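You operate a simulated robot arm through the tools that you are given. There is no shell and no other tool. Be economical: measure what you need, move in short steps, check, and stop when the job is done.

The job below is to be done with a simulated robot arm. You get a single attempt, and the scene is never put back.

## Task
Heat the grill on 3, turn it down to 2, then lay both potatoes on its glass.
Fine: turn down once the lamp is green.

The check looks at the end state, three seconds after you hand in, the way a careful person would. Anything else that was tipped, shoved, dropped, spilled or broken makes it a failure.

## Robot
A 7-joint arm with a two-finger parallel gripper, fixed in place. Base frame: the origin is at the foot of the arm, x ahead of it, y to its left, z up; the work surface is at about z = 0. Lengths are in mm, angles in degrees, forces in N, time in s.
With the tool pointing down near the work surface it reaches from about 220 to 580 mm from the base axis. Its first joint turns from -66.0 to 66.0 degrees. Payload 2.5 kg.
The TCP is the grasp point between the finger pads, 23 mm short of the fingertips. In the tool frame z runs along the fingers and y along their closing line. The gripper opens to 94 mm. The fingers are 38 mm wide and 10 mm thick; the gripper's body (54 by 96 mm) begins 39 mm behind the TCP.
Orientation is that of the tool frame in the base frame, as a unit quaternion [x, y, z, w]. With the fingers straight down and closing along the base's y, the tool's x points along the base's -x, its y along +y and its z along -z.

## Interface
- The arm moves only by the tool send_rows. Its argument "plan" is a list of rows, each an object of numbers (a shift or turn left out is 0, a gripper value left out holds the last): "tx", "ty", "tz": the shift along the tool's x, y, z in mm; "rx", "ry", "rz": the turn, a rotation vector about the tool's x, y, z in degrees; "grip": the opening in per cent of the stroke, from 0 (shut) to 100 (fully open). In form: [{"tx": .., "ty": .., "tz": .., "rx": .., "ry": .., "rz": .., "grip": ..}, ...]. A call has 1 to 12 rows; each row shifts and turns the commanded pose from where the row before left it, along the tool's axes as they then stand. Each row takes 0.2 s and may step no farther than 50 mm and 8.6 degrees from the row before; otherwise, or with a gripper value out of range, the whole call is refused. A pose out of reach is approached as far as the arm can. The call stops where the force on the tool passes 40 N (or 10 N more than at its start, if that is more) or the arm is blocked; 0.2 s more then pass. Each finger travels about 108 mm/s and halts on what it meets, pressing with about 23 N; the grip force reading is that of the motor and also rises with nothing between the fingers. The clock runs only during rows and for 0.2 s after the last one: add rows that do not move to give the fingers time. The reply holds the time, the measured pose of the TCP, the force on the tool along the base axes, the opening and the grip force, in the units named above and with some noise.
- Cameras (640 x 400 px; columns grow to the right, rows downward): "scene" is fixed at [124.4, -412, 540.6]; the picture's right is [0.76, -0.65, 0.00], its down [-0.39, -0.46, -0.80] and it looks along [0.52, 0.61, -0.60] (base axes); focal length 292 px, centre (320, 200). "wrist" rides on the gripper at [86, 16, -74] in the tool frame; the picture's right is [-0.18, 0.98, 0.00], its down [-0.58, -0.11, -0.81] and it looks along [-0.79, -0.15, 0.59] (tool axes); focal length 243 px, centre (320, 200). There is no depth. A picture from a camera that has moved, and an enlarged one, comes with that camera's place and axes in the base frame and with its lens.
- snapshot(camera): a new picture of that camera. The clock stands still meanwhile.
- inspect(camera, box): a new picture of the part [left, top, right, bottom] of that camera's present view, enlarged. The clock stands still meanwhile.
- hand_in(): hands the job in; it is judged then, once.

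Go step by step. Nothing tells you positions but the pictures and the camera data: compare them with the known pose of the tool, close in by small moves and look again before you grip or let go. The budget is 120 turns and 84 pictures, counting those below and the enlarged ones. Unless the task says otherwise, let go and move clear before handing in, and close with one line.

The tools are called after "Emit:" by a JSON object that holds its "name" and its "arguments". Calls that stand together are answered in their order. send_rows: Moves the arm, as the interface text tells. Its arguments: {"type":"object","properties":{"plan":{"type":"array","items":{"type":"object","properties":{"tx":{"type":"number"},"ty":{"type":"number"},"tz":{"type":"number"},"rx":{"type":"number"},"ry":{"type":"number"},"rz":{"type":"number"},"grip":{"type":"number"}}}}},"required":["plan"]} The other tools are called the same way: snapshot (camera) takes a picture; inspect (camera, box) takes an enlarged picture of a part of a camera's view; hand_in () hands the job in.

At the start:

```text
time: 0.0
position: [350.4, 110.9, 358.6]
tool_rot: [0.001, 1.0, 0.0, 0.0]
force: [0.0, 0.5, 0.7]
width: 94.0
grip_force: 0.0
```

scene: 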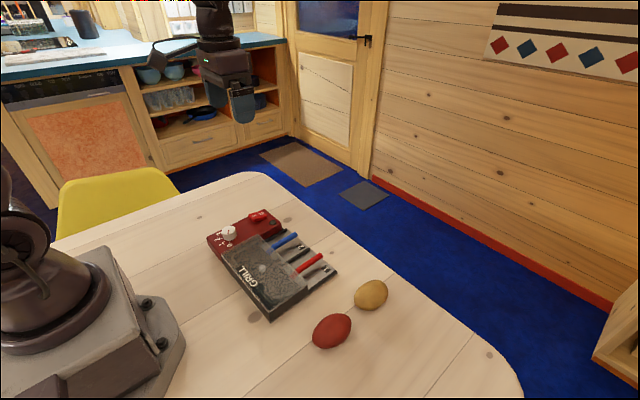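
wrist: 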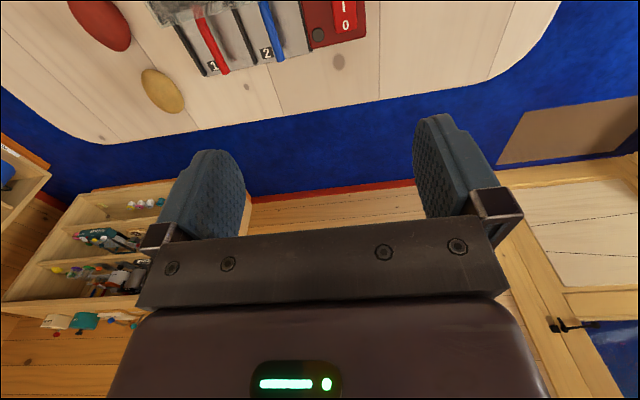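

I see a grill with a red control panel (dial and rocker switch), two levers (red and blue), and two potatoes to its right. I'll enlarge the grill to read the controls.

Emit:
{"name": "inspect", "arguments": {"camera": "scene", "box": [190, 195, 350, 325]}}

Emit:
{"name": "inspect", "arguments": {"camera": "scene", "box": [200, 200, 280, 250]}}

Emit:
{"name": "inspect", "arguments": {"camera": "wrist", "box": [60, 0, 380, 130]}}

```text
3.08 times, centred on (270, 260) of scene
camera zoom: at [124.4, -412.0, 540.6], right [0.76, -0.65, 0.0], down [-0.39, -0.46, -0.8], along [0.52, 0.61, -0.6], focal length 900 px, centre (474, 15)
```

zoom: 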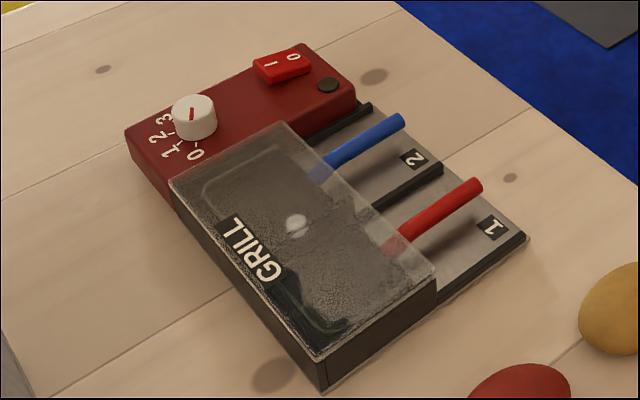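

```text
8.00 times, centred on (240, 225) of scene
camera zoom: at [124.4, -412.0, 540.6], right [0.76, -0.65, 0.0], down [-0.39, -0.46, -0.8], along [0.52, 0.61, -0.6], focal length 2340 px, centre (960, 0)
```

zoom: 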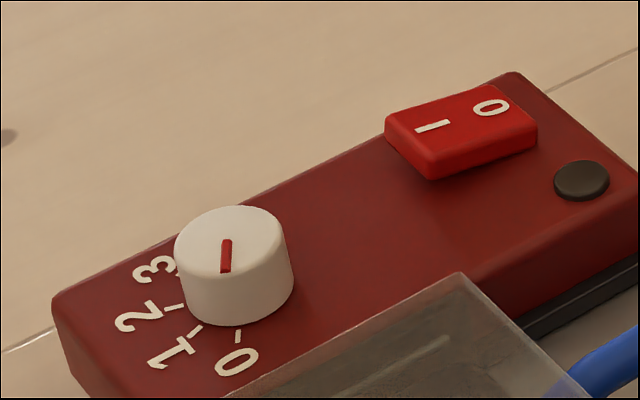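

```text
2.00 times, centred on (220, 65) of wrist
camera zoom: at [262.5, 125.7, 432.7], right [0.18, 0.98, 0.0], down [0.58, -0.11, 0.81], along [0.79, -0.15, -0.59], focal length 485 px, centre (520, 470)
```

zoom: 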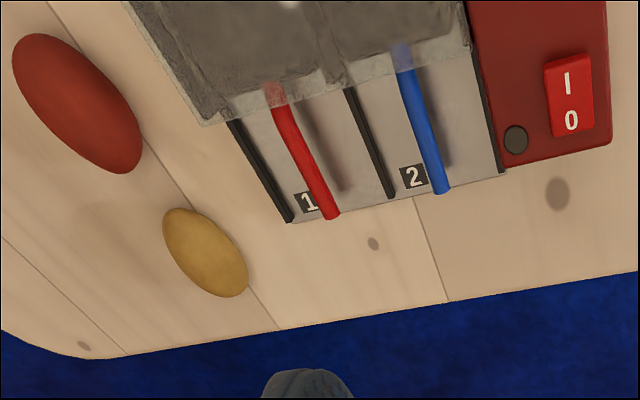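

The dial seems to stand at 0, the lamp (black button) is dark, and the rocker switch is at the far end of the panel. I move back to see them with the wrist camera.

Emit:
{"name": "send_rows", "arguments": {"plan": [{"tx": 35}, {"tx": 35}, {"tx": 35}, {}]}}

Emit:
{"name": "snapshot", "arguments": {"camera": "wrist"}}

```text
time: 1.0
position: [245.6, 110.0, 358.4]
tool_rot: [0.001, 1.0, 0.0, 0.0]
force: [0.3, -0.6, -0.3]
width: 94.1
grip_force: 0.1
```

```text
78 pictures are left
camera wrist: at [158.0, 125.3, 433.5], right [0.18, 0.98, 0.0], down [0.58, -0.11, 0.81], along [0.79, -0.15, -0.59], focal length 243 px, centre (320, 200)
```

wrist: 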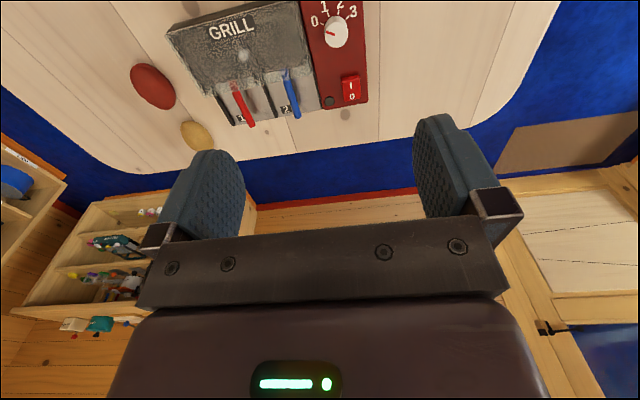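

Emit:
{"name": "inspect", "arguments": {"camera": "wrist", "box": [280, 0, 400, 110]}}

Emit:
{"name": "inspect", "arguments": {"camera": "wrist", "box": [120, 0, 320, 160]}}

```text
3.64 times, centred on (340, 55) of wrist
camera zoom: at [158.0, 125.3, 433.5], right [0.18, 0.98, 0.0], down [0.58, -0.11, 0.81], along [0.79, -0.15, -0.59], focal length 882 px, centre (247, 727)
```

zoom: 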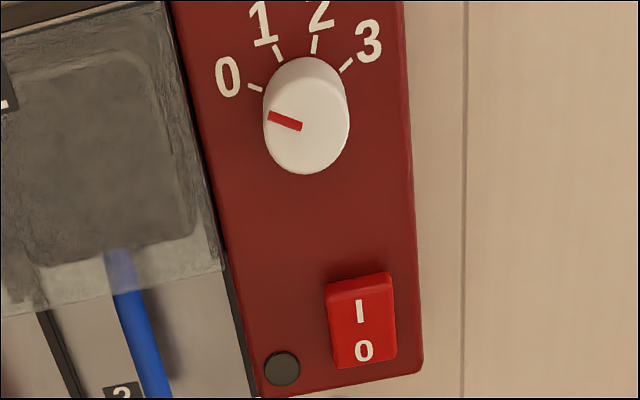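

```text
2.50 times, centred on (220, 80) of wrist
camera zoom: at [158.0, 125.3, 433.5], right [0.18, 0.98, 0.0], down [0.58, -0.11, 0.81], along [0.79, -0.15, -0.59], focal length 606 px, centre (570, 500)
```

zoom: 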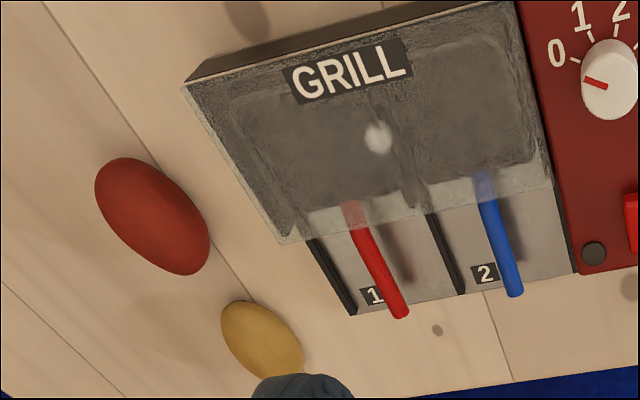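

The dial (mark at 0) is at about (294, 122, top z 64). The rocker is pressed on its 0 side, with the raised "I" end near (362, 137, 58). I close the fingers and go above the I end.

Emit:
{"name": "send_rows", "arguments": {"plan": [{"tx": -36, "ty": 9, "grip": 0}, {"tx": -36, "ty": 9}, {"tx": -36.4, "ty": 9}, {"tz": 45}, {"tz": 45}, {"tz": 45}, {"tz": 45}, {"tz": 45}, {"tz": 23}, {}]}}

Emit:
{"name": "snapshot", "arguments": {"camera": "scene"}}

Emit:
{"name": "snapshot", "arguments": {"camera": "wrist"}}

```text
time: 3.2
position: [352.4, 137.9, 111.7]
tool_rot: [0.0, 1.0, 0.0, -0.001]
force: [0.1, -0.1, -1.7]
width: 0.1
grip_force: 23.0
```

```text
75 pictures are left
```

scene: 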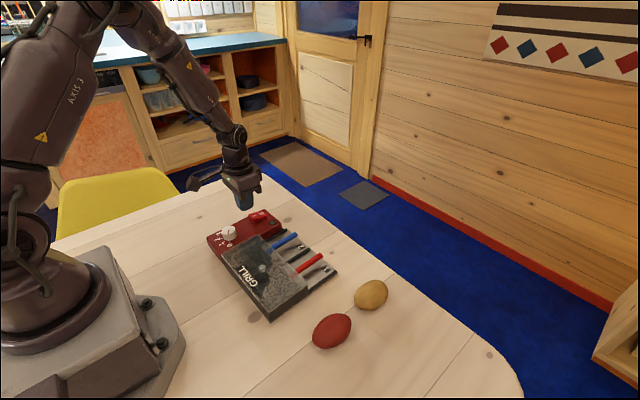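

```text
74 pictures are left
camera wrist: at [265.2, 153.0, 185.6], right [0.18, 0.98, 0.0], down [0.58, -0.11, 0.81], along [0.79, -0.15, -0.59], focal length 243 px, centre (320, 200)
```

wrist: 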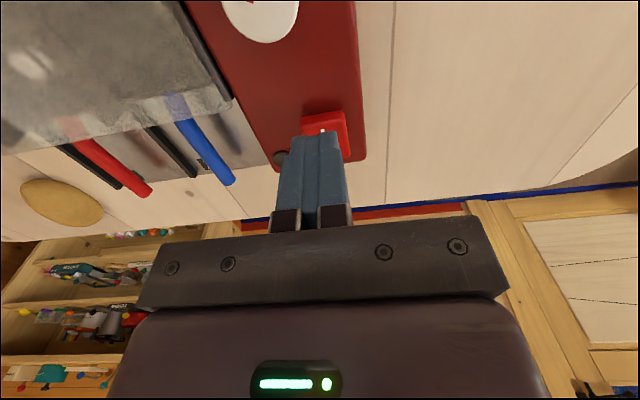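

The fingers are over the I end as expected. I press down in small steps.

Emit:
{"name": "send_rows", "arguments": {"plan": [{"tz": 14}, {"tz": 12}, {"tz": 4}, {"tz": 3}, {"tz": 2}, {}]}}

Emit:
{"name": "inspect", "arguments": {"camera": "scene", "box": [200, 180, 296, 240]}}

```text
time: 4.6
position: [352.7, 138.0, 75.3]
tool_rot: [0.0, 1.0, 0.0, 0.0]
force: [-0.5, -0.5, -0.5]
width: 0.0
grip_force: 23.0
```

```text
6.67 times, centred on (248, 210) of scene
camera zoom: at [124.4, -412.0, 540.6], right [0.76, -0.65, 0.0], down [-0.39, -0.46, -0.8], along [0.52, 0.61, -0.6], focal length 1950 px, centre (800, 133)
```

zoom: 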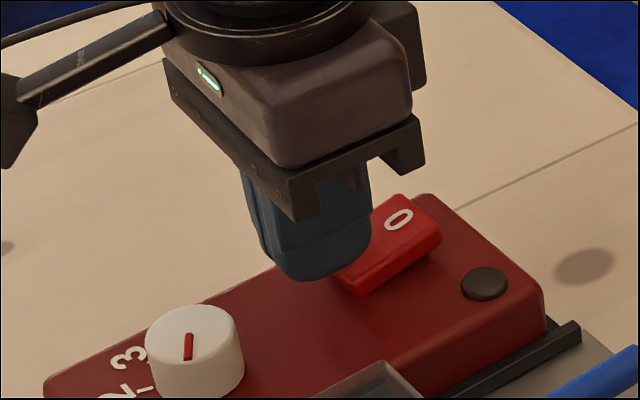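

The 0 end looks raised now. I rise a little and check the switch.

Emit:
{"name": "send_rows", "arguments": {"plan": [{"tz": -25}, {"tz": -35}, {}]}}

Emit:
{"name": "inspect", "arguments": {"camera": "scene", "box": [200, 200, 280, 250]}}

```text
time: 5.4
position: [351.8, 136.6, 134.9]
tool_rot: [-0.001, 1.0, 0.0, 0.001]
force: [-0.4, -0.7, -0.5]
width: 0.0
grip_force: 23.1
```

```text
8.00 times, centred on (240, 225) of scene
camera zoom: at [124.4, -412.0, 540.6], right [0.76, -0.65, 0.0], down [-0.39, -0.46, -0.8], along [0.52, 0.61, -0.6], focal length 2340 px, centre (960, 0)
```

zoom: 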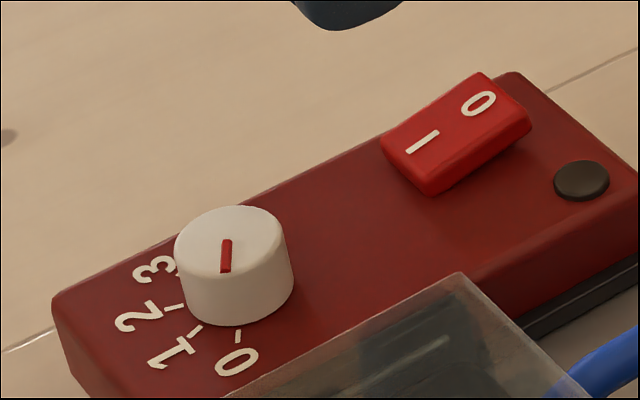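

The switch is on. Now I go over the dial, pre-turning the wrist by −56° so the turn to 3 is centred, with the gripper opened to about 50 mm.

Emit:
{"name": "send_rows", "arguments": {"plan": [{"tx": 28.6, "ty": -7.2, "grip": 53}, {"tx": 28.7, "ty": -7.2}, {"rz": -8}, {"rz": -8}, {"rz": -8}, {"rz": -8}, {"rz": -8}, {"rz": -8}, {"rz": -8}, {"tz": 20}, {}]}}

Emit:
{"name": "inspect", "arguments": {"camera": "scene", "box": [190, 180, 286, 240]}}

Emit:
{"name": "snapshot", "arguments": {"camera": "wrist"}}

```text
time: 7.8
position: [296.8, 122.5, 115.1]
tool_rot: [-0.471, 0.882, 0.0, 0.0]
force: [-0.6, 0.6, 0.1]
width: 49.6
grip_force: 0.1
```

```text
6.67 times, centred on (238, 210) of scene
camera zoom: at [124.4, -412.0, 540.6], right [0.76, -0.65, 0.0], down [-0.39, -0.46, -0.8], along [0.52, 0.61, -0.6], focal length 1950 px, centre (867, 133)
```

zoom: 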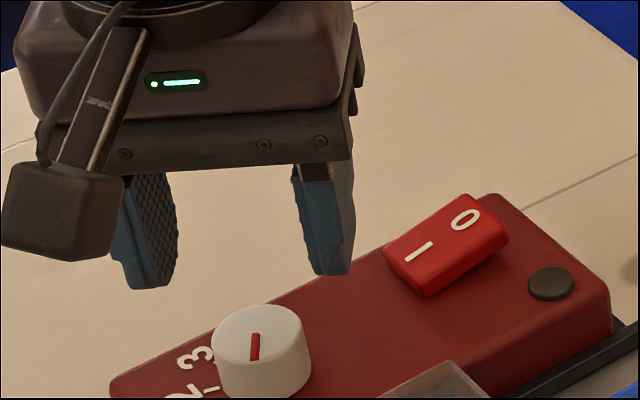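

```text
70 pictures are left
camera wrist: at [233.5, 59.4, 189.3], right [-0.71, 0.7, 0.0], down [0.41, 0.42, 0.81], along [0.57, 0.57, -0.59], focal length 243 px, centre (320, 200)
```

wrist: 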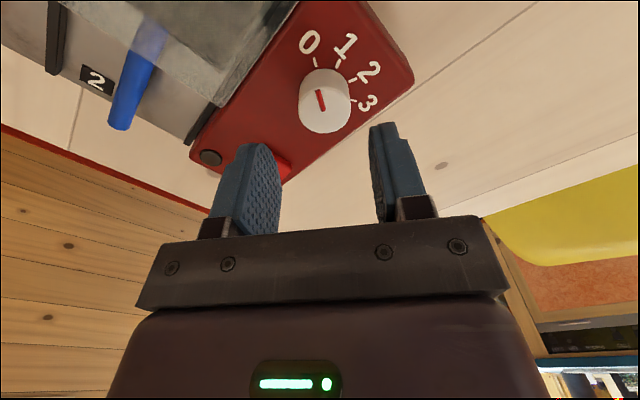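

Emit:
{"name": "inspect", "arguments": {"camera": "wrist", "box": [260, 20, 420, 140]}}

```text
3.33 times, centred on (340, 80) of wrist
camera zoom: at [233.5, 59.4, 189.3], right [-0.71, 0.7, 0.0], down [0.41, 0.42, 0.81], along [0.57, 0.57, -0.59], focal length 809 px, centre (253, 600)
```

zoom: 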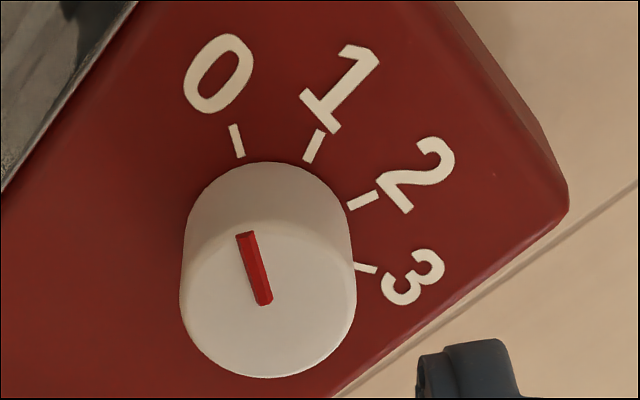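

The dial is a few mm nearer the base than the TCP. I correct and descend partway to check the straddle.

Emit:
{"name": "send_rows", "arguments": {"plan": [{"tx": 2.7, "ty": 2.2}, {"tz": 20}, {}]}}

Emit:
{"name": "inspect", "arguments": {"camera": "wrist", "box": [200, 0, 440, 160]}}

Emit:
{"name": "inspect", "arguments": {"camera": "scene", "box": [190, 190, 286, 250]}}

```text
time: 8.6
position: [292.6, 121.4, 95.5]
tool_rot: [-0.47, 0.883, 0.001, 0.0]
force: [-0.2, 1.5, -0.1]
width: 50.0
grip_force: 0.0
```

```text
2.50 times, centred on (320, 80) of wrist
camera zoom: at [230.2, 57.6, 169.4], right [-0.71, 0.7, 0.0], down [0.42, 0.42, 0.81], along [0.57, 0.57, -0.59], focal length 606 px, centre (320, 500)
```

zoom: 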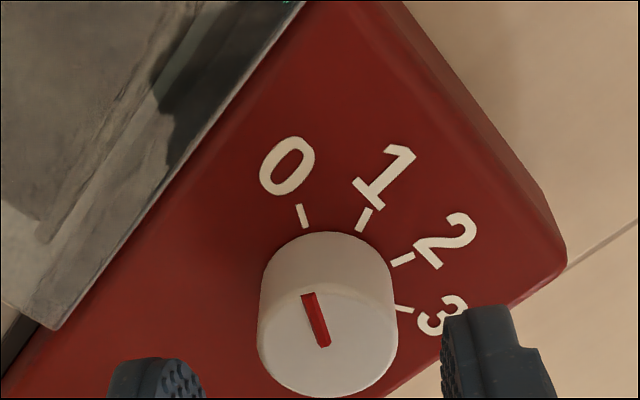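

```text
6.67 times, centred on (238, 220) of scene
camera zoom: at [124.4, -412.0, 540.6], right [0.76, -0.65, 0.0], down [-0.39, -0.46, -0.8], along [0.52, 0.61, -0.6], focal length 1950 px, centre (867, 67)
```

zoom: 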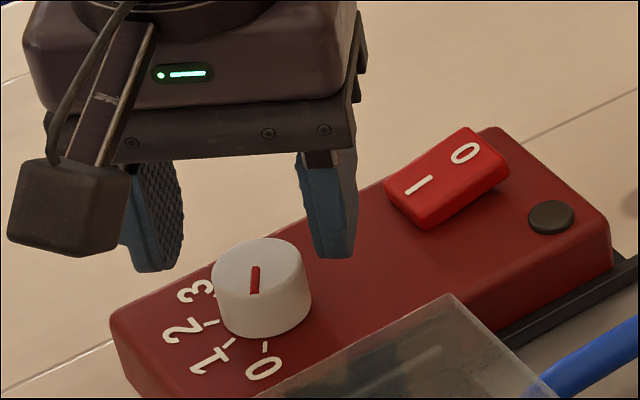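

The straddle is nearly centred; a 1.7 mm sideways correction, then I descend and close gently on the dial.

Emit:
{"name": "send_rows", "arguments": {"plan": [{"ty": 1.7}, {"tz": 12}, {"tz": 11}, {"grip": 38}, {"grip": 34}, {}]}}

Emit:
{"name": "inspect", "arguments": {"camera": "wrist", "box": [200, 0, 440, 160]}}

Emit:
{"name": "inspect", "arguments": {"camera": "scene", "box": [190, 190, 286, 250]}}

```text
time: 10.0
position: [293.5, 123.5, 72.5]
tool_rot: [-0.469, 0.883, 0.0, 0.001]
force: [0.4, 0.5, -1.4]
width: 32.4
grip_force: 0.0
```

```text
2.50 times, centred on (320, 80) of wrist
camera zoom: at [229.5, 59.3, 146.6], right [-0.71, 0.7, 0.0], down [0.42, 0.42, 0.81], along [0.57, 0.57, -0.59], focal length 606 px, centre (320, 500)
```

zoom: 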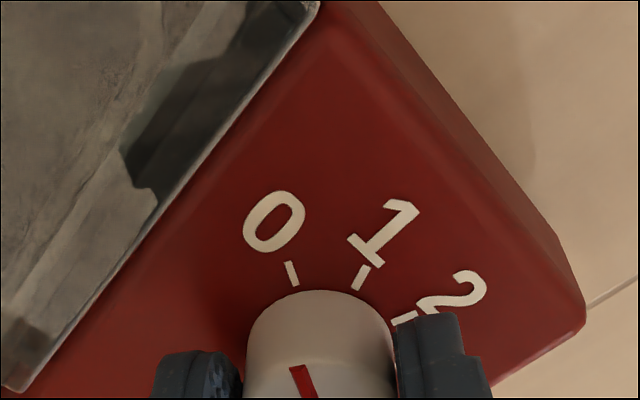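

```text
6.67 times, centred on (238, 220) of scene
camera zoom: at [124.4, -412.0, 540.6], right [0.76, -0.65, 0.0], down [-0.39, -0.46, -0.8], along [0.52, 0.61, -0.6], focal length 1950 px, centre (867, 67)
```

zoom: 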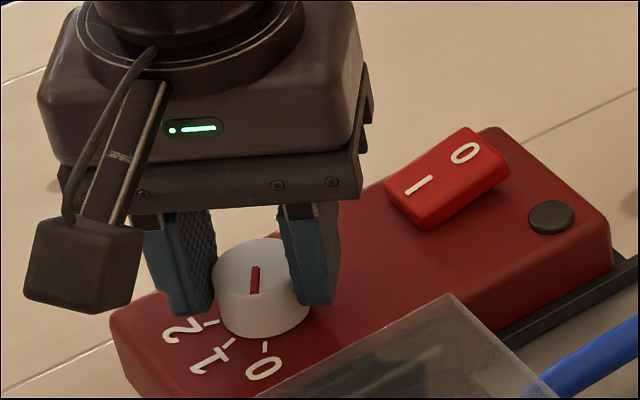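

Both fingers straddle the knob. I grip and start turning.

Emit:
{"name": "send_rows", "arguments": {"plan": [{"grip": 0}, {}, {"rz": 6}, {"rz": 6}, {"rz": 7}, {"rz": 7}, {"rz": 7}, {}]}}

Emit:
{"name": "inspect", "arguments": {"camera": "scene", "box": [190, 190, 286, 250]}}

```text
time: 11.8
position: [290.9, 122.2, 73.2]
tool_rot: [-0.198, 0.98, 0.001, 0.0]
force: [-0.1, 2.4, 1.3]
width: 31.6
grip_force: 23.2
```

```text
6.67 times, centred on (238, 220) of scene
camera zoom: at [124.4, -412.0, 540.6], right [0.76, -0.65, 0.0], down [-0.39, -0.46, -0.8], along [0.52, 0.61, -0.6], focal length 1950 px, centre (867, 67)
```

zoom: 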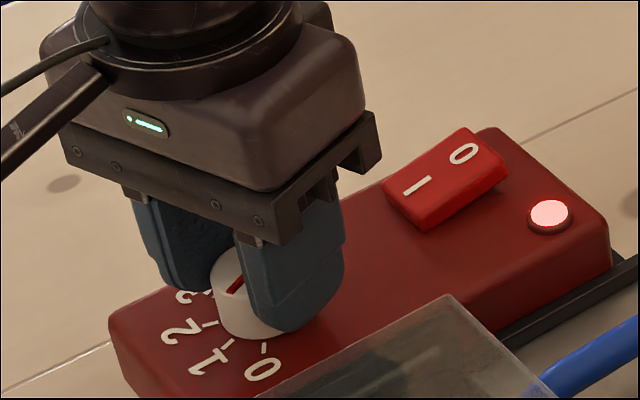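

The knob turns with the fingers and the lamp is lit red. I continue the turn to 3.

Emit:
{"name": "send_rows", "arguments": {"plan": [{"rz": 8}, {"rz": 8}, {"rz": 8}, {"rz": 8}, {"rz": 8}, {"rz": 8}, {"rz": 8}, {"rz": 8}, {"rz": 8}, {"rz": 5}, {}]}}

Emit:
{"name": "inspect", "arguments": {"camera": "scene", "box": [190, 190, 286, 250]}}

Emit:
{"name": "inspect", "arguments": {"camera": "wrist", "box": [200, 0, 440, 160]}}

```text
time: 14.2
position: [291.8, 124.0, 72.8]
tool_rot: [0.454, 0.891, 0.0, 0.0]
force: [3.9, 13.3, -0.4]
width: 31.3
grip_force: 23.2
```

```text
6.67 times, centred on (238, 220) of scene
camera zoom: at [124.4, -412.0, 540.6], right [0.76, -0.65, 0.0], down [-0.39, -0.46, -0.8], along [0.52, 0.61, -0.6], focal length 1950 px, centre (867, 67)
```

zoom: 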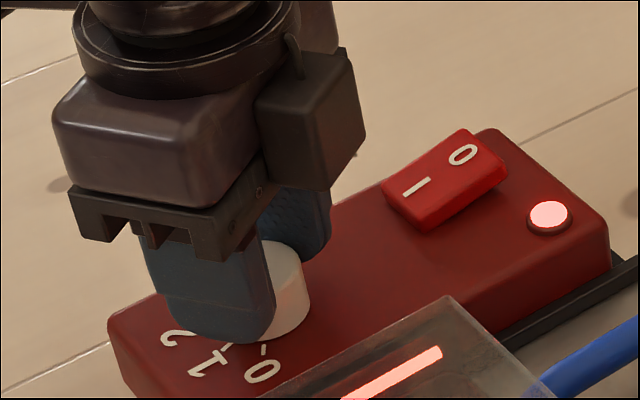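

```text
2.50 times, centred on (320, 80) of wrist
camera zoom: at [252.7, 201.9, 146.9], right [0.9, 0.43, 0.0], down [0.25, -0.54, 0.81], along [0.35, -0.73, -0.59], focal length 606 px, centre (320, 500)
```

zoom: 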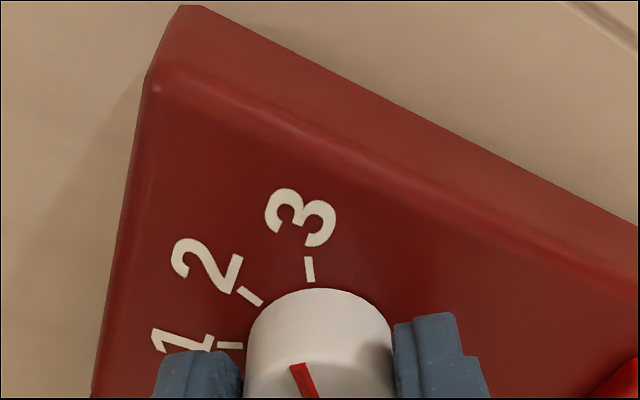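

The heater glows and the mark is about 9° short of the 3 tick. There's some side force, so I loosen the fingers and look before finishing the turn.

Emit:
{"name": "send_rows", "arguments": {"plan": [{"grip": 42}, {}]}}

Emit:
{"name": "inspect", "arguments": {"camera": "wrist", "box": [200, 0, 440, 160]}}

Emit:
{"name": "inspect", "arguments": {"camera": "scene", "box": [190, 195, 350, 325]}}

```text
time: 14.8
position: [291.1, 122.5, 72.3]
tool_rot: [0.453, 0.891, 0.0, 0.0]
force: [-0.6, 0.1, -0.6]
width: 39.3
grip_force: 0.0
```

```text
2.50 times, centred on (320, 80) of wrist
camera zoom: at [252.2, 201.3, 146.7], right [0.9, 0.43, 0.0], down [0.25, -0.53, 0.81], along [0.34, -0.73, -0.59], focal length 606 px, centre (320, 500)
```

zoom: 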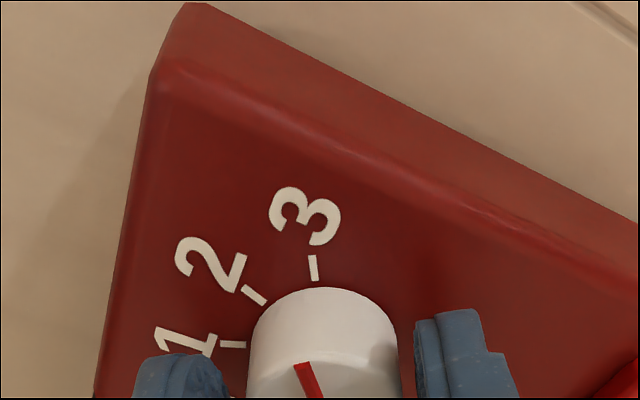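

```text
3.08 times, centred on (270, 260) of scene
camera zoom: at [124.4, -412.0, 540.6], right [0.76, -0.65, 0.0], down [-0.39, -0.46, -0.8], along [0.52, 0.61, -0.6], focal length 900 px, centre (474, 15)
```

zoom: 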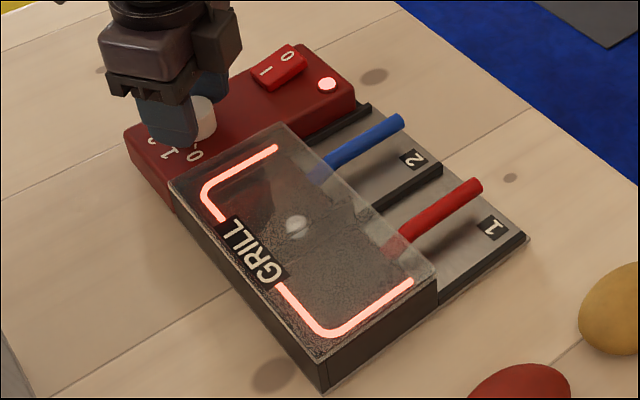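

The knob is roughly 7° short of 3 and the grill has not moved. I regrip and turn 7° more.

Emit:
{"name": "send_rows", "arguments": {"plan": [{"grip": 0}, {}, {"rz": 4}, {"rz": 3}, {}, {"grip": 52}, {}, {"tz": -20}, {"tz": -20}, {}]}}

Emit:
{"name": "inspect", "arguments": {"camera": "wrist", "box": [200, 0, 440, 160]}}

Emit:
{"name": "inspect", "arguments": {"camera": "scene", "box": [200, 200, 280, 250]}}

```text
time: 17.0
position: [290.0, 122.8, 113.2]
tool_rot: [0.508, 0.862, 0.0, 0.0]
force: [-0.4, 0.4, 0.8]
width: 48.7
grip_force: 0.0
```

```text
2.50 times, centred on (320, 80) of wrist
camera zoom: at [262.1, 205.5, 187.9], right [0.95, 0.32, 0.0], down [0.19, -0.56, 0.81], along [0.25, -0.77, -0.59], focal length 606 px, centre (320, 500)
```

zoom: 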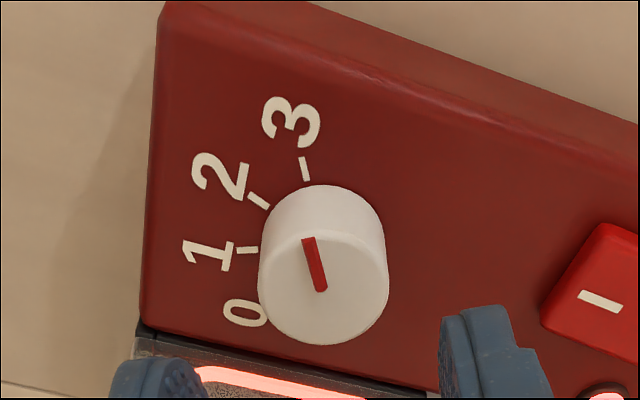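

```text
8.00 times, centred on (240, 225) of scene
camera zoom: at [124.4, -412.0, 540.6], right [0.76, -0.65, 0.0], down [-0.39, -0.46, -0.8], along [0.52, 0.61, -0.6], focal length 2340 px, centre (960, 0)
```

zoom: 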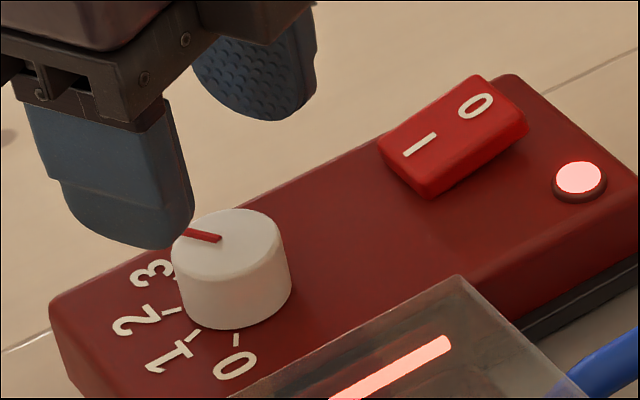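

The mark is on 3, the heater glows, and the lamp is red. I wait for it to turn green.

Emit:
{"name": "send_rows", "arguments": {"plan": [{}, {}, {}, {}, {}, {}, {}, {}, {}, {}, {}, {}]}}

Emit:
{"name": "send_rows", "arguments": {"plan": [{}, {}, {}, {}, {}, {}, {}, {}, {}, {}, {}, {}]}}

Emit:
{"name": "inspect", "arguments": {"camera": "scene", "box": [200, 200, 280, 250]}}

```text
time: 19.6
position: [291.8, 123.0, 112.5]
tool_rot: [0.507, 0.862, 0.0, 0.0]
force: [0.7, 0.0, -0.5]
width: 48.8
grip_force: 0.2
```

```text
time: 22.2
position: [290.4, 122.5, 113.9]
tool_rot: [0.508, 0.862, -0.001, 0.0]
force: [0.1, -1.0, 1.1]
width: 48.9
grip_force: 0.1
```

```text
8.00 times, centred on (240, 225) of scene
camera zoom: at [124.4, -412.0, 540.6], right [0.76, -0.65, 0.0], down [-0.39, -0.46, -0.8], along [0.52, 0.61, -0.6], focal length 2340 px, centre (960, 0)
```

zoom: 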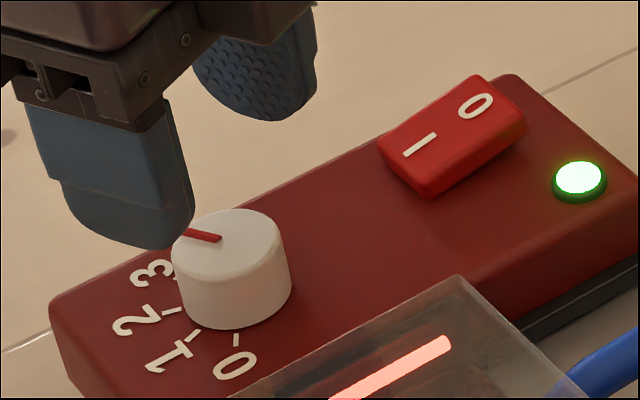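

The lamp is green. I go back down onto the dial and turn it back one step to 2.

Emit:
{"name": "send_rows", "arguments": {"plan": [{"tx": 2, "ty": 1.2}, {"tz": 20}, {"tz": 20}, {"grip": 38}, {"grip": 0}, {}, {"rz": -7}, {"rz": -7}, {"rz": -8}, {"rz": -8}, {"rz": -8}, {}]}}

Emit:
{"name": "send_rows", "arguments": {"plan": [{"grip": 52}, {}, {"tz": -20}, {"tz": -20}, {}]}}

Emit:
{"name": "inspect", "arguments": {"camera": "wrist", "box": [200, 0, 440, 160]}}

Emit:
{"name": "inspect", "arguments": {"camera": "scene", "box": [200, 200, 280, 250]}}

```text
time: 24.8
position: [290.2, 122.3, 72.7]
tool_rot: [0.2, 0.98, -0.003, -0.001]
force: [-9.4, -21.7, 9.6]
width: 31.3
grip_force: 23.2
```

```text
time: 26.0
position: [291.2, 124.9, 112.7]
tool_rot: [0.2, 0.98, 0.0, 0.0]
force: [-0.3, -0.1, 0.3]
width: 49.3
grip_force: 0.0
```

```text
2.50 times, centred on (320, 80) of wrist
camera zoom: at [217.2, 173.1, 187.4], right [0.55, 0.83, 0.0], down [0.49, -0.33, 0.81], along [0.67, -0.45, -0.59], focal length 606 px, centre (320, 500)
```

zoom: 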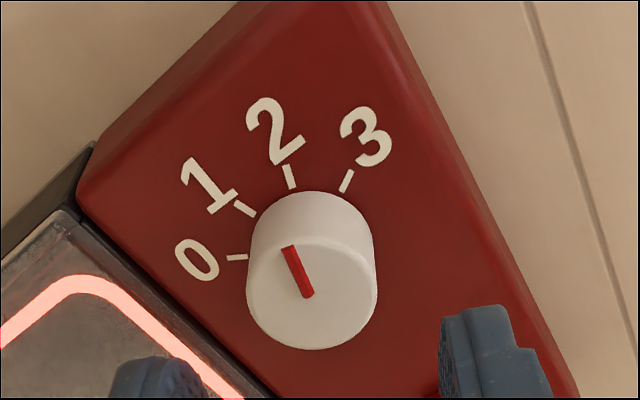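

```text
8.00 times, centred on (240, 225) of scene
camera zoom: at [124.4, -412.0, 540.6], right [0.76, -0.65, 0.0], down [-0.39, -0.46, -0.8], along [0.52, 0.61, -0.6], focal length 2340 px, centre (960, 0)
```

zoom: 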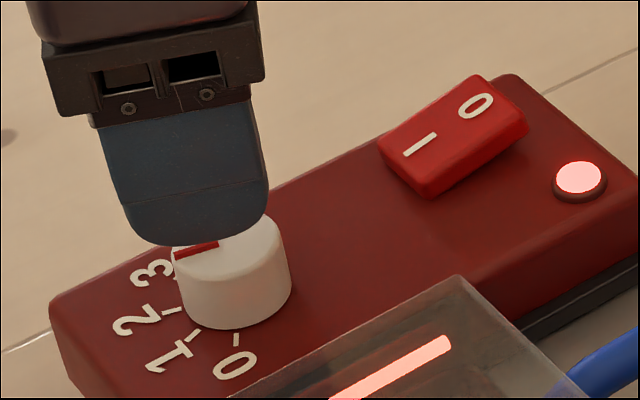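

The dial looks to be at 2, maybe a few degrees past. I take a closer look.

Emit:
{"name": "inspect", "arguments": {"camera": "wrist", "box": [265, 30, 365, 145]}}

```text
3.48 times, centred on (315, 88) of wrist
camera zoom: at [217.2, 173.1, 187.4], right [0.55, 0.83, 0.0], down [0.49, -0.33, 0.81], along [0.67, -0.45, -0.59], focal length 844 px, centre (337, 591)
```

zoom: 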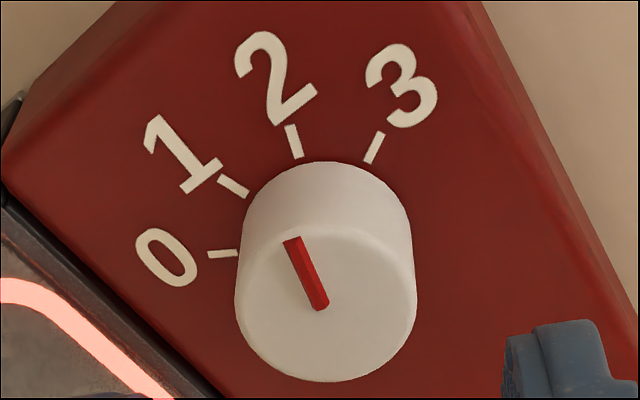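

It is about 5–6° past 2, toward 1. I make a small correction, centred better this time.

Emit:
{"name": "send_rows", "arguments": {"plan": [{"tx": 2, "ty": -1.3}, {"tz": 20}, {"tz": 20}, {"grip": 38}, {"grip": 0}, {}, {"rz": 3}, {"rz": 3}, {}, {"grip": 52}, {}]}}

Emit:
{"name": "send_rows", "arguments": {"plan": [{"tz": -20}, {"tz": -20}, {}]}}

Emit:
{"name": "inspect", "arguments": {"camera": "wrist", "box": [265, 30, 365, 145]}}

Emit:
{"name": "snapshot", "arguments": {"camera": "scene"}}

```text
time: 28.4
position: [290.1, 125.1, 72.0]
tool_rot: [0.251, 0.968, 0.001, 0.001]
force: [0.2, 0.2, 0.2]
width: 48.8
grip_force: 0.1
```

```text
time: 29.2
position: [288.6, 124.8, 112.4]
tool_rot: [0.251, 0.968, 0.001, 0.0]
force: [0.0, -0.6, -0.2]
width: 48.9
grip_force: 0.1
```

```text
3.48 times, centred on (315, 88) of wrist
camera zoom: at [220.6, 180.5, 187.4], right [0.64, 0.77, 0.0], down [0.46, -0.38, 0.81], along [0.62, -0.51, -0.59], focal length 844 px, centre (337, 591)
```

zoom: 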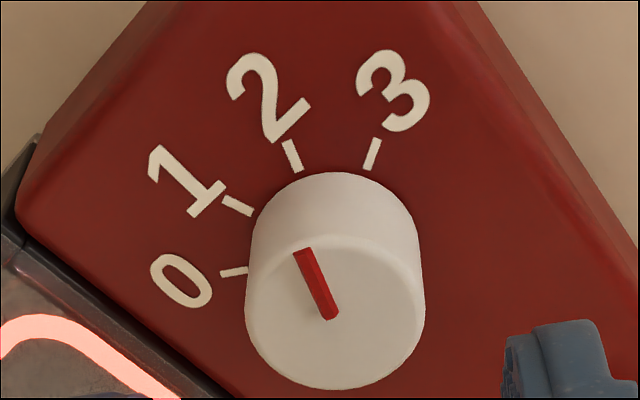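

```text
52 pictures are left
```

scene: 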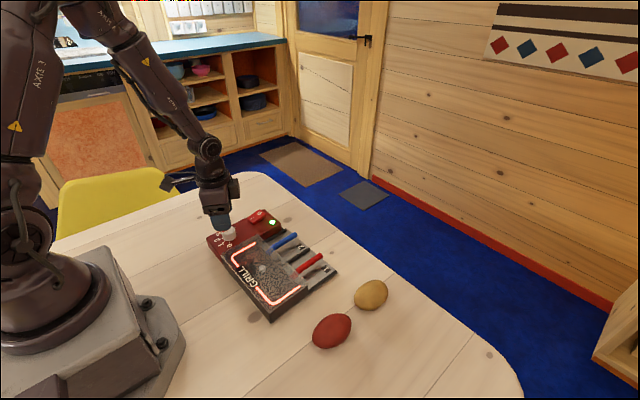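

Dial is on 2 and the lamp is green again. Now the potatoes: red at about (328, −206), yellow at about (443, −198); the glass spans roughly x 252–350, y −113–84, top z ≈ 43. I rise and turn the wrist back, then move over the red one.

Emit:
{"name": "send_rows", "arguments": {"plan": [{"tz": -40}, {"tz": -40, "grip": 100}, {"tz": -20, "rz": -6}, {"rz": -8}, {"rz": -8}, {"rz": -8}, {"rz": -6}, {}]}}

```text
time: 31.0
position: [289.2, 125.1, 212.1]
tool_rot: [-0.062, 0.998, 0.0, 0.001]
force: [-0.5, -0.6, -0.5]
width: 94.0
grip_force: 0.1
```

Emit:
{"name": "send_rows", "arguments": {"plan": [{"ty": -47.6}, {"ty": -47.6}, {"ty": -47.6}, {"ty": -47.6}, {"ty": -47.6}, {"ty": -47.6}, {"ty": -47.5, "tx": 2.9}, {"tz": 45}, {"tz": 37}, {}]}}

Emit:
{"name": "snapshot", "arguments": {"camera": "wrist"}}

Emit:
{"name": "snapshot", "arguments": {"camera": "scene"}}

```text
time: 33.2
position: [327.9, -206.5, 128.8]
tool_rot: [-0.06, 0.998, 0.0, 0.0]
force: [-0.3, -0.1, -0.1]
width: 94.0
grip_force: 0.0
```

```text
51 pictures are left
camera wrist: at [240.3, -201.3, 202.8], right [0.06, 1.0, 0.0], down [0.59, -0.04, 0.81], along [0.8, -0.05, -0.59], focal length 243 px, centre (320, 200)
```

wrist: 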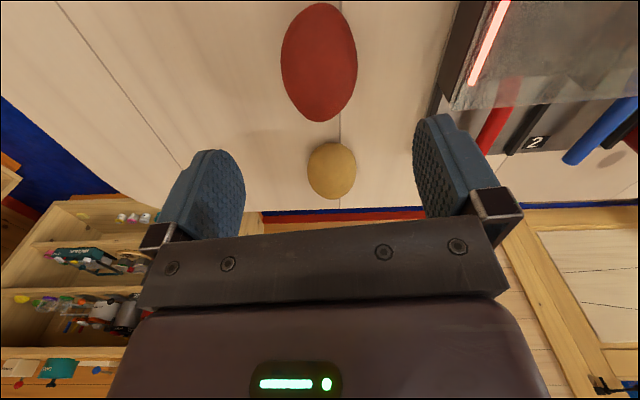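

```text
50 pictures are left
```

scene: 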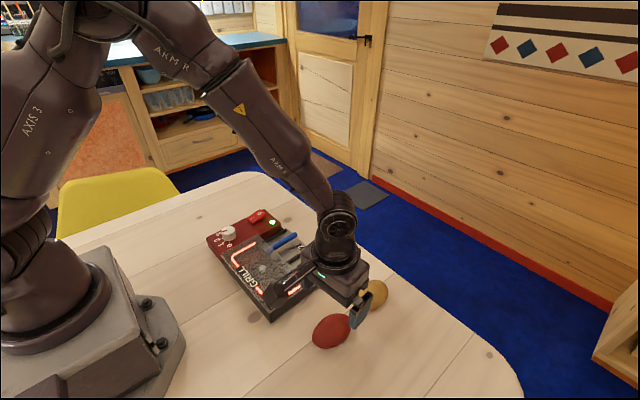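

The red potato sits about 6 mm nearer than the TCP and is aligned with the fingers. I correct, descend and grip.

Emit:
{"name": "send_rows", "arguments": {"plan": [{"tx": 6, "ty": 0.3}, {"tz": 35}, {"tz": 35}, {"tz": 28}, {"grip": 66}, {}]}}

Emit:
{"name": "snapshot", "arguments": {"camera": "wrist"}}

Emit:
{"name": "inspect", "arguments": {"camera": "scene", "box": [280, 260, 440, 360]}}

```text
time: 34.6
position: [321.5, -205.6, 31.9]
tool_rot: [-0.062, 0.998, -0.001, -0.001]
force: [0.2, -0.9, -0.2]
width: 62.1
grip_force: 0.1
```

```text
49 pictures are left
camera wrist: at [232.4, -201.0, 106.9], right [0.06, 1.0, 0.0], down [0.59, -0.04, 0.81], along [0.8, -0.05, -0.59], focal length 243 px, centre (320, 200)
```

wrist: 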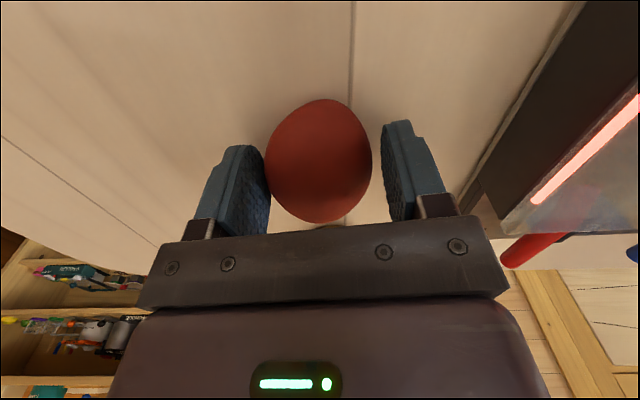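

```text
4.00 times, centred on (360, 310) of scene
camera zoom: at [124.4, -412.0, 540.6], right [0.76, -0.65, 0.0], down [-0.39, -0.46, -0.8], along [0.52, 0.61, -0.6], focal length 1170 px, centre (160, -240)
```

zoom: 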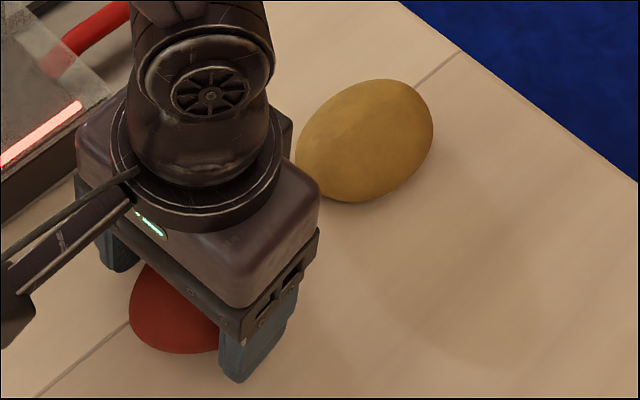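

The potato is still about 4–5 mm off along the fingers' width; I shift and close.

Emit:
{"name": "send_rows", "arguments": {"plan": [{"tx": 4.5, "tz": 3}, {"grip": 56}, {"grip": 40}, {"grip": 0}, {}, {}]}}

Emit:
{"name": "snapshot", "arguments": {"camera": "wrist"}}

```text
time: 36.0
position: [317.6, -205.7, 30.5]
tool_rot: [-0.062, 0.998, -0.001, 0.001]
force: [1.1, -0.9, 12.3]
width: 55.8
grip_force: 23.1
```

```text
47 pictures are left
camera wrist: at [228.6, -201.7, 104.1], right [0.06, 1.0, 0.0], down [0.59, -0.04, 0.81], along [0.81, -0.05, -0.59], focal length 243 px, centre (320, 200)
```

wrist: 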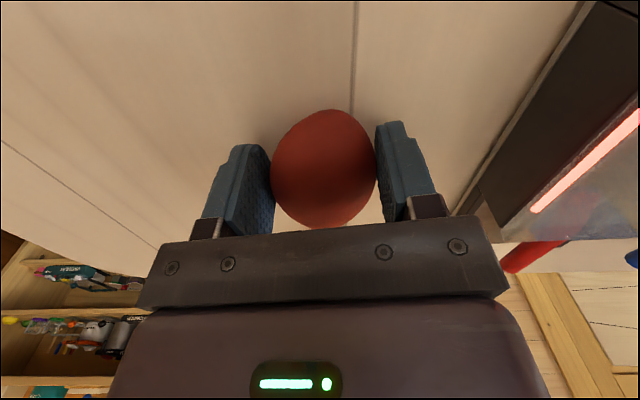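

Gripped at 55.8 mm. I lift and check the hold.

Emit:
{"name": "send_rows", "arguments": {"plan": [{"tz": -10}, {"tz": -20}, {"tz": -30}, {"tz": -40}, {}]}}

Emit:
{"name": "snapshot", "arguments": {"camera": "wrist"}}

Emit:
{"name": "snapshot", "arguments": {"camera": "scene"}}

```text
time: 37.2
position: [314.8, -207.4, 127.5]
tool_rot: [-0.061, 0.998, 0.0, 0.0]
force: [0.1, 0.3, -1.0]
width: 55.7
grip_force: 22.7
```

```text
46 pictures are left
camera wrist: at [227.1, -201.6, 203.3], right [0.06, 1.0, 0.0], down [0.59, -0.04, 0.81], along [0.8, -0.05, -0.59], focal length 243 px, centre (320, 200)
```

wrist: 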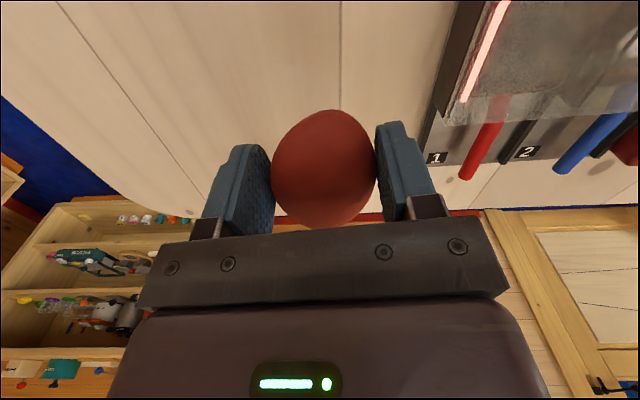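

```text
45 pictures are left
```

scene: 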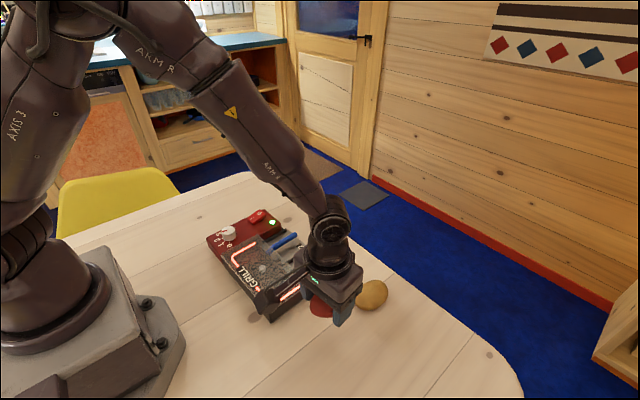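

The hold is firm. I carry it over the left part of the glass and look again.

Emit:
{"name": "send_rows", "arguments": {"plan": [{"ty": 30, "tx": -3}, {"ty": 45, "tx": -3}, {"ty": 45, "tx": -3}, {"ty": 45, "tx": -3}, {"ty": 41, "tx": -3.9}, {"ty": 30.3}, {}, {}]}}

Emit:
{"name": "snapshot", "arguments": {"camera": "wrist"}}

Emit:
{"name": "inspect", "arguments": {"camera": "scene", "box": [190, 195, 350, 325]}}

```text
time: 39.0
position: [303.8, 27.6, 128.5]
tool_rot: [-0.061, 0.998, 0.0, 0.001]
force: [0.1, -0.3, -0.6]
width: 55.8
grip_force: 22.8
```

```text
44 pictures are left
camera wrist: at [214.5, 33.2, 203.6], right [0.06, 1.0, 0.0], down [0.59, -0.04, 0.81], along [0.8, -0.05, -0.59], focal length 243 px, centre (320, 200)
```

wrist: 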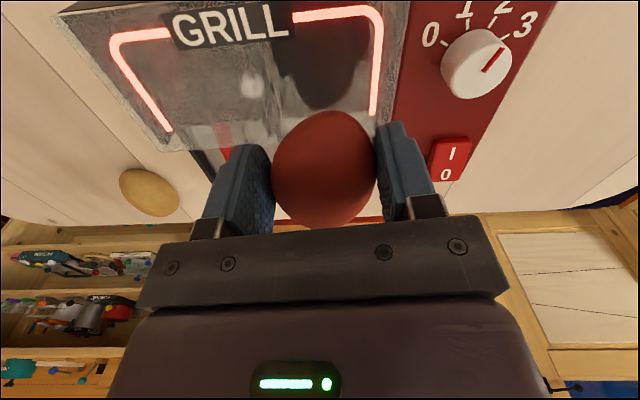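

```text
3.08 times, centred on (270, 260) of scene
camera zoom: at [124.4, -412.0, 540.6], right [0.76, -0.65, 0.0], down [-0.39, -0.46, -0.8], along [0.52, 0.61, -0.6], focal length 900 px, centre (474, 15)
```

zoom: 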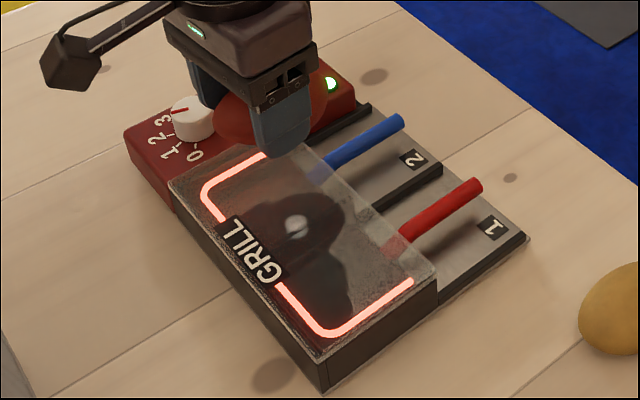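

The dial mark deserves a recheck from here.

Emit:
{"name": "inspect", "arguments": {"camera": "wrist", "box": [400, 0, 540, 110]}}

Emit:
{"name": "inspect", "arguments": {"camera": "scene", "box": [200, 200, 280, 250]}}

```text
3.64 times, centred on (470, 55) of wrist
camera zoom: at [214.5, 33.2, 203.6], right [0.06, 1.0, 0.0], down [0.59, -0.04, 0.81], along [0.8, -0.05, -0.59], focal length 882 px, centre (-226, 727)
```

zoom: 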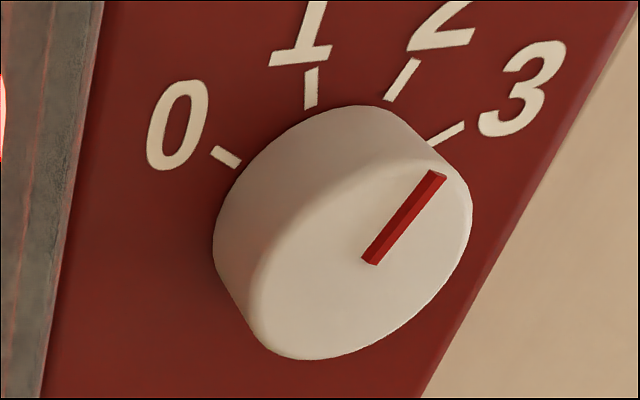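

```text
8.00 times, centred on (240, 225) of scene
camera zoom: at [124.4, -412.0, 540.6], right [0.76, -0.65, 0.0], down [-0.39, -0.46, -0.8], along [0.52, 0.61, -0.6], focal length 2340 px, centre (960, 0)
```

zoom: 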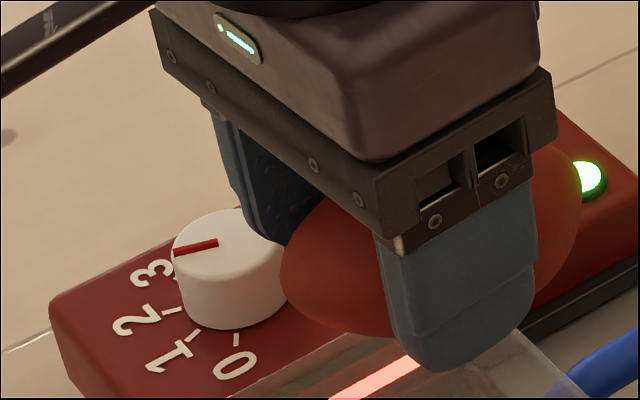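

The mark is parallel to the 2 tick, so the dial is right. I now lower the potato toward the glass (expected contact near TCP z ≈ 72), the last part in small steps.

Emit:
{"name": "send_rows", "arguments": {"plan": [{"tz": 25}, {"tz": 18}, {"tz": 8}, {"tz": 2}, {}]}}

Emit:
{"name": "send_rows", "arguments": {"plan": [{"tz": 1}, {"tz": 1}, {}]}}

Emit:
{"name": "inspect", "arguments": {"camera": "scene", "box": [200, 200, 320, 290]}}

```text
time: 40.2
position: [304.1, 28.7, 77.5]
tool_rot: [-0.06, 0.998, 0.0, 0.001]
force: [-4.9, -4.6, 23.5]
width: 55.4
grip_force: 23.7
```

```text
time: 40.8
position: [303.1, 29.8, 74.9]
tool_rot: [-0.061, 0.998, 0.0, 0.0]
force: [-1.2, 0.4, 5.8]
width: 55.5
grip_force: 22.7
stopped in row 3: the force on the tool passed its limit (the readings are from after the stop); the commanded pose is now the measured one
```

```text
4.44 times, centred on (260, 245) of scene
camera zoom: at [124.4, -412.0, 540.6], right [0.76, -0.65, 0.0], down [-0.39, -0.46, -0.8], along [0.52, 0.61, -0.6], focal length 1300 px, centre (587, 0)
```

zoom: 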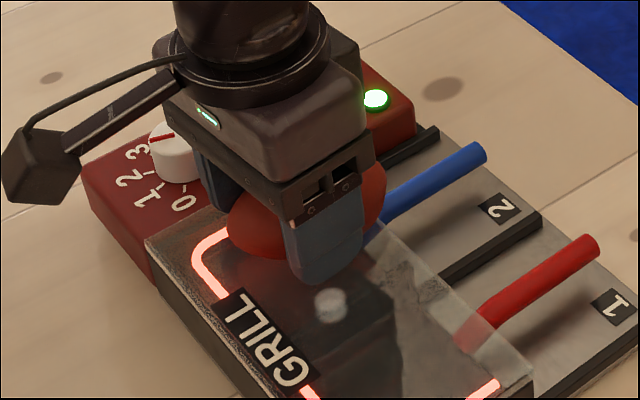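

The potato rests on the glass. I open slightly and look.

Emit:
{"name": "send_rows", "arguments": {"plan": [{"grip": 63}, {"grip": 72}, {}, {}]}}

Emit:
{"name": "snapshot", "arguments": {"camera": "wrist"}}

```text
time: 41.8
position: [303.4, 29.1, 75.2]
tool_rot: [-0.061, 0.998, 0.0, 0.0]
force: [0.2, 0.5, -0.2]
width: 68.0
grip_force: 0.0
```

```text
39 pictures are left
camera wrist: at [214.8, 33.6, 149.3], right [0.06, 1.0, 0.0], down [0.59, -0.04, 0.81], along [0.81, -0.05, -0.59], focal length 243 px, centre (320, 200)
```

wrist: 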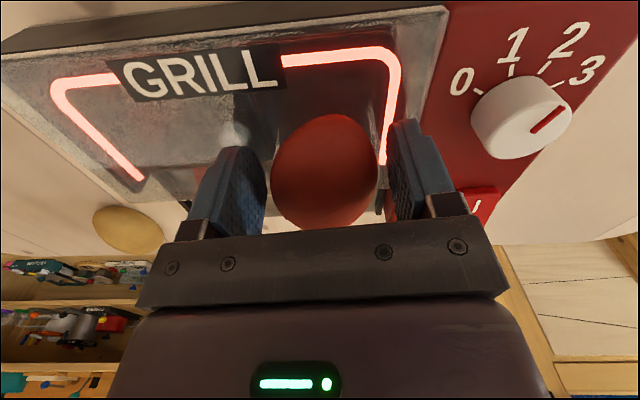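

It stays put. I rise straight up and move toward the yellow potato.

Emit:
{"name": "send_rows", "arguments": {"plan": [{"tz": -15}, {"tz": -30}, {"tz": -40}, {"tz": -40}, {}]}}

Emit:
{"name": "inspect", "arguments": {"camera": "scene", "box": [190, 195, 350, 325]}}

```text
time: 43.0
position: [303.3, 29.5, 200.9]
tool_rot: [-0.061, 0.998, 0.001, 0.0]
force: [0.3, 0.4, -0.2]
width: 67.7
grip_force: 0.0
```

```text
3.08 times, centred on (270, 260) of scene
camera zoom: at [124.4, -412.0, 540.6], right [0.76, -0.65, 0.0], down [-0.39, -0.46, -0.8], along [0.52, 0.61, -0.6], focal length 900 px, centre (474, 15)
```

zoom: 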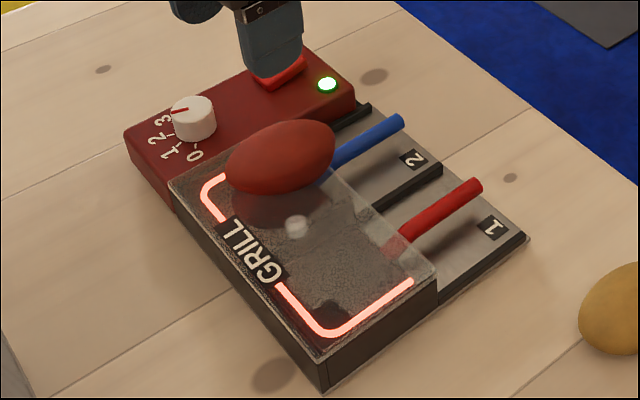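

The red potato lies stably on the glass. Next I go over the yellow one.

Emit:
{"name": "send_rows", "arguments": {"plan": [{"tx": -17.5, "ty": -40.3, "grip": 100}, {"tx": -17.5, "ty": -40.3}, {"tx": -17.5, "ty": -40.3}, {"tx": -17.5, "ty": -40.3}, {"tx": -17.5, "ty": -40.3}, {"tx": -17.5, "ty": -40.3}, {"rz": -4.5}, {"rz": -4.5}, {"tz": 35}, {"tz": 35}, {}]}}

Emit:
{"name": "snapshot", "arguments": {"camera": "wrist"}}

```text
time: 45.4
position: [439.4, -198.8, 131.2]
tool_rot: [-0.139, 0.99, 0.0, 0.001]
force: [-0.9, 0.2, -0.3]
width: 94.1
grip_force: 0.1
```

```text
37 pictures are left
camera wrist: at [350.6, -208.5, 205.0], right [-0.09, 1.0, 0.0], down [0.59, 0.06, 0.81], along [0.8, 0.08, -0.59], focal length 243 px, centre (320, 200)
```

wrist: 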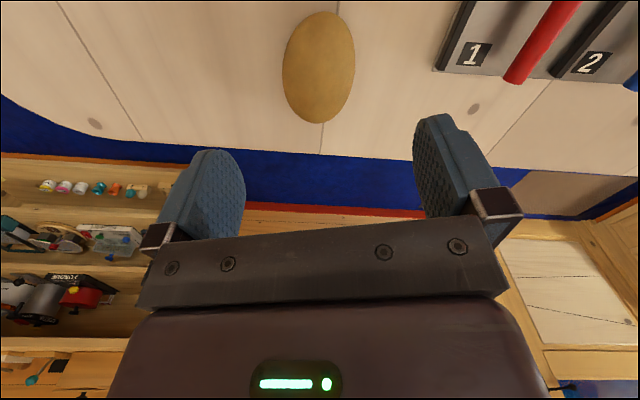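

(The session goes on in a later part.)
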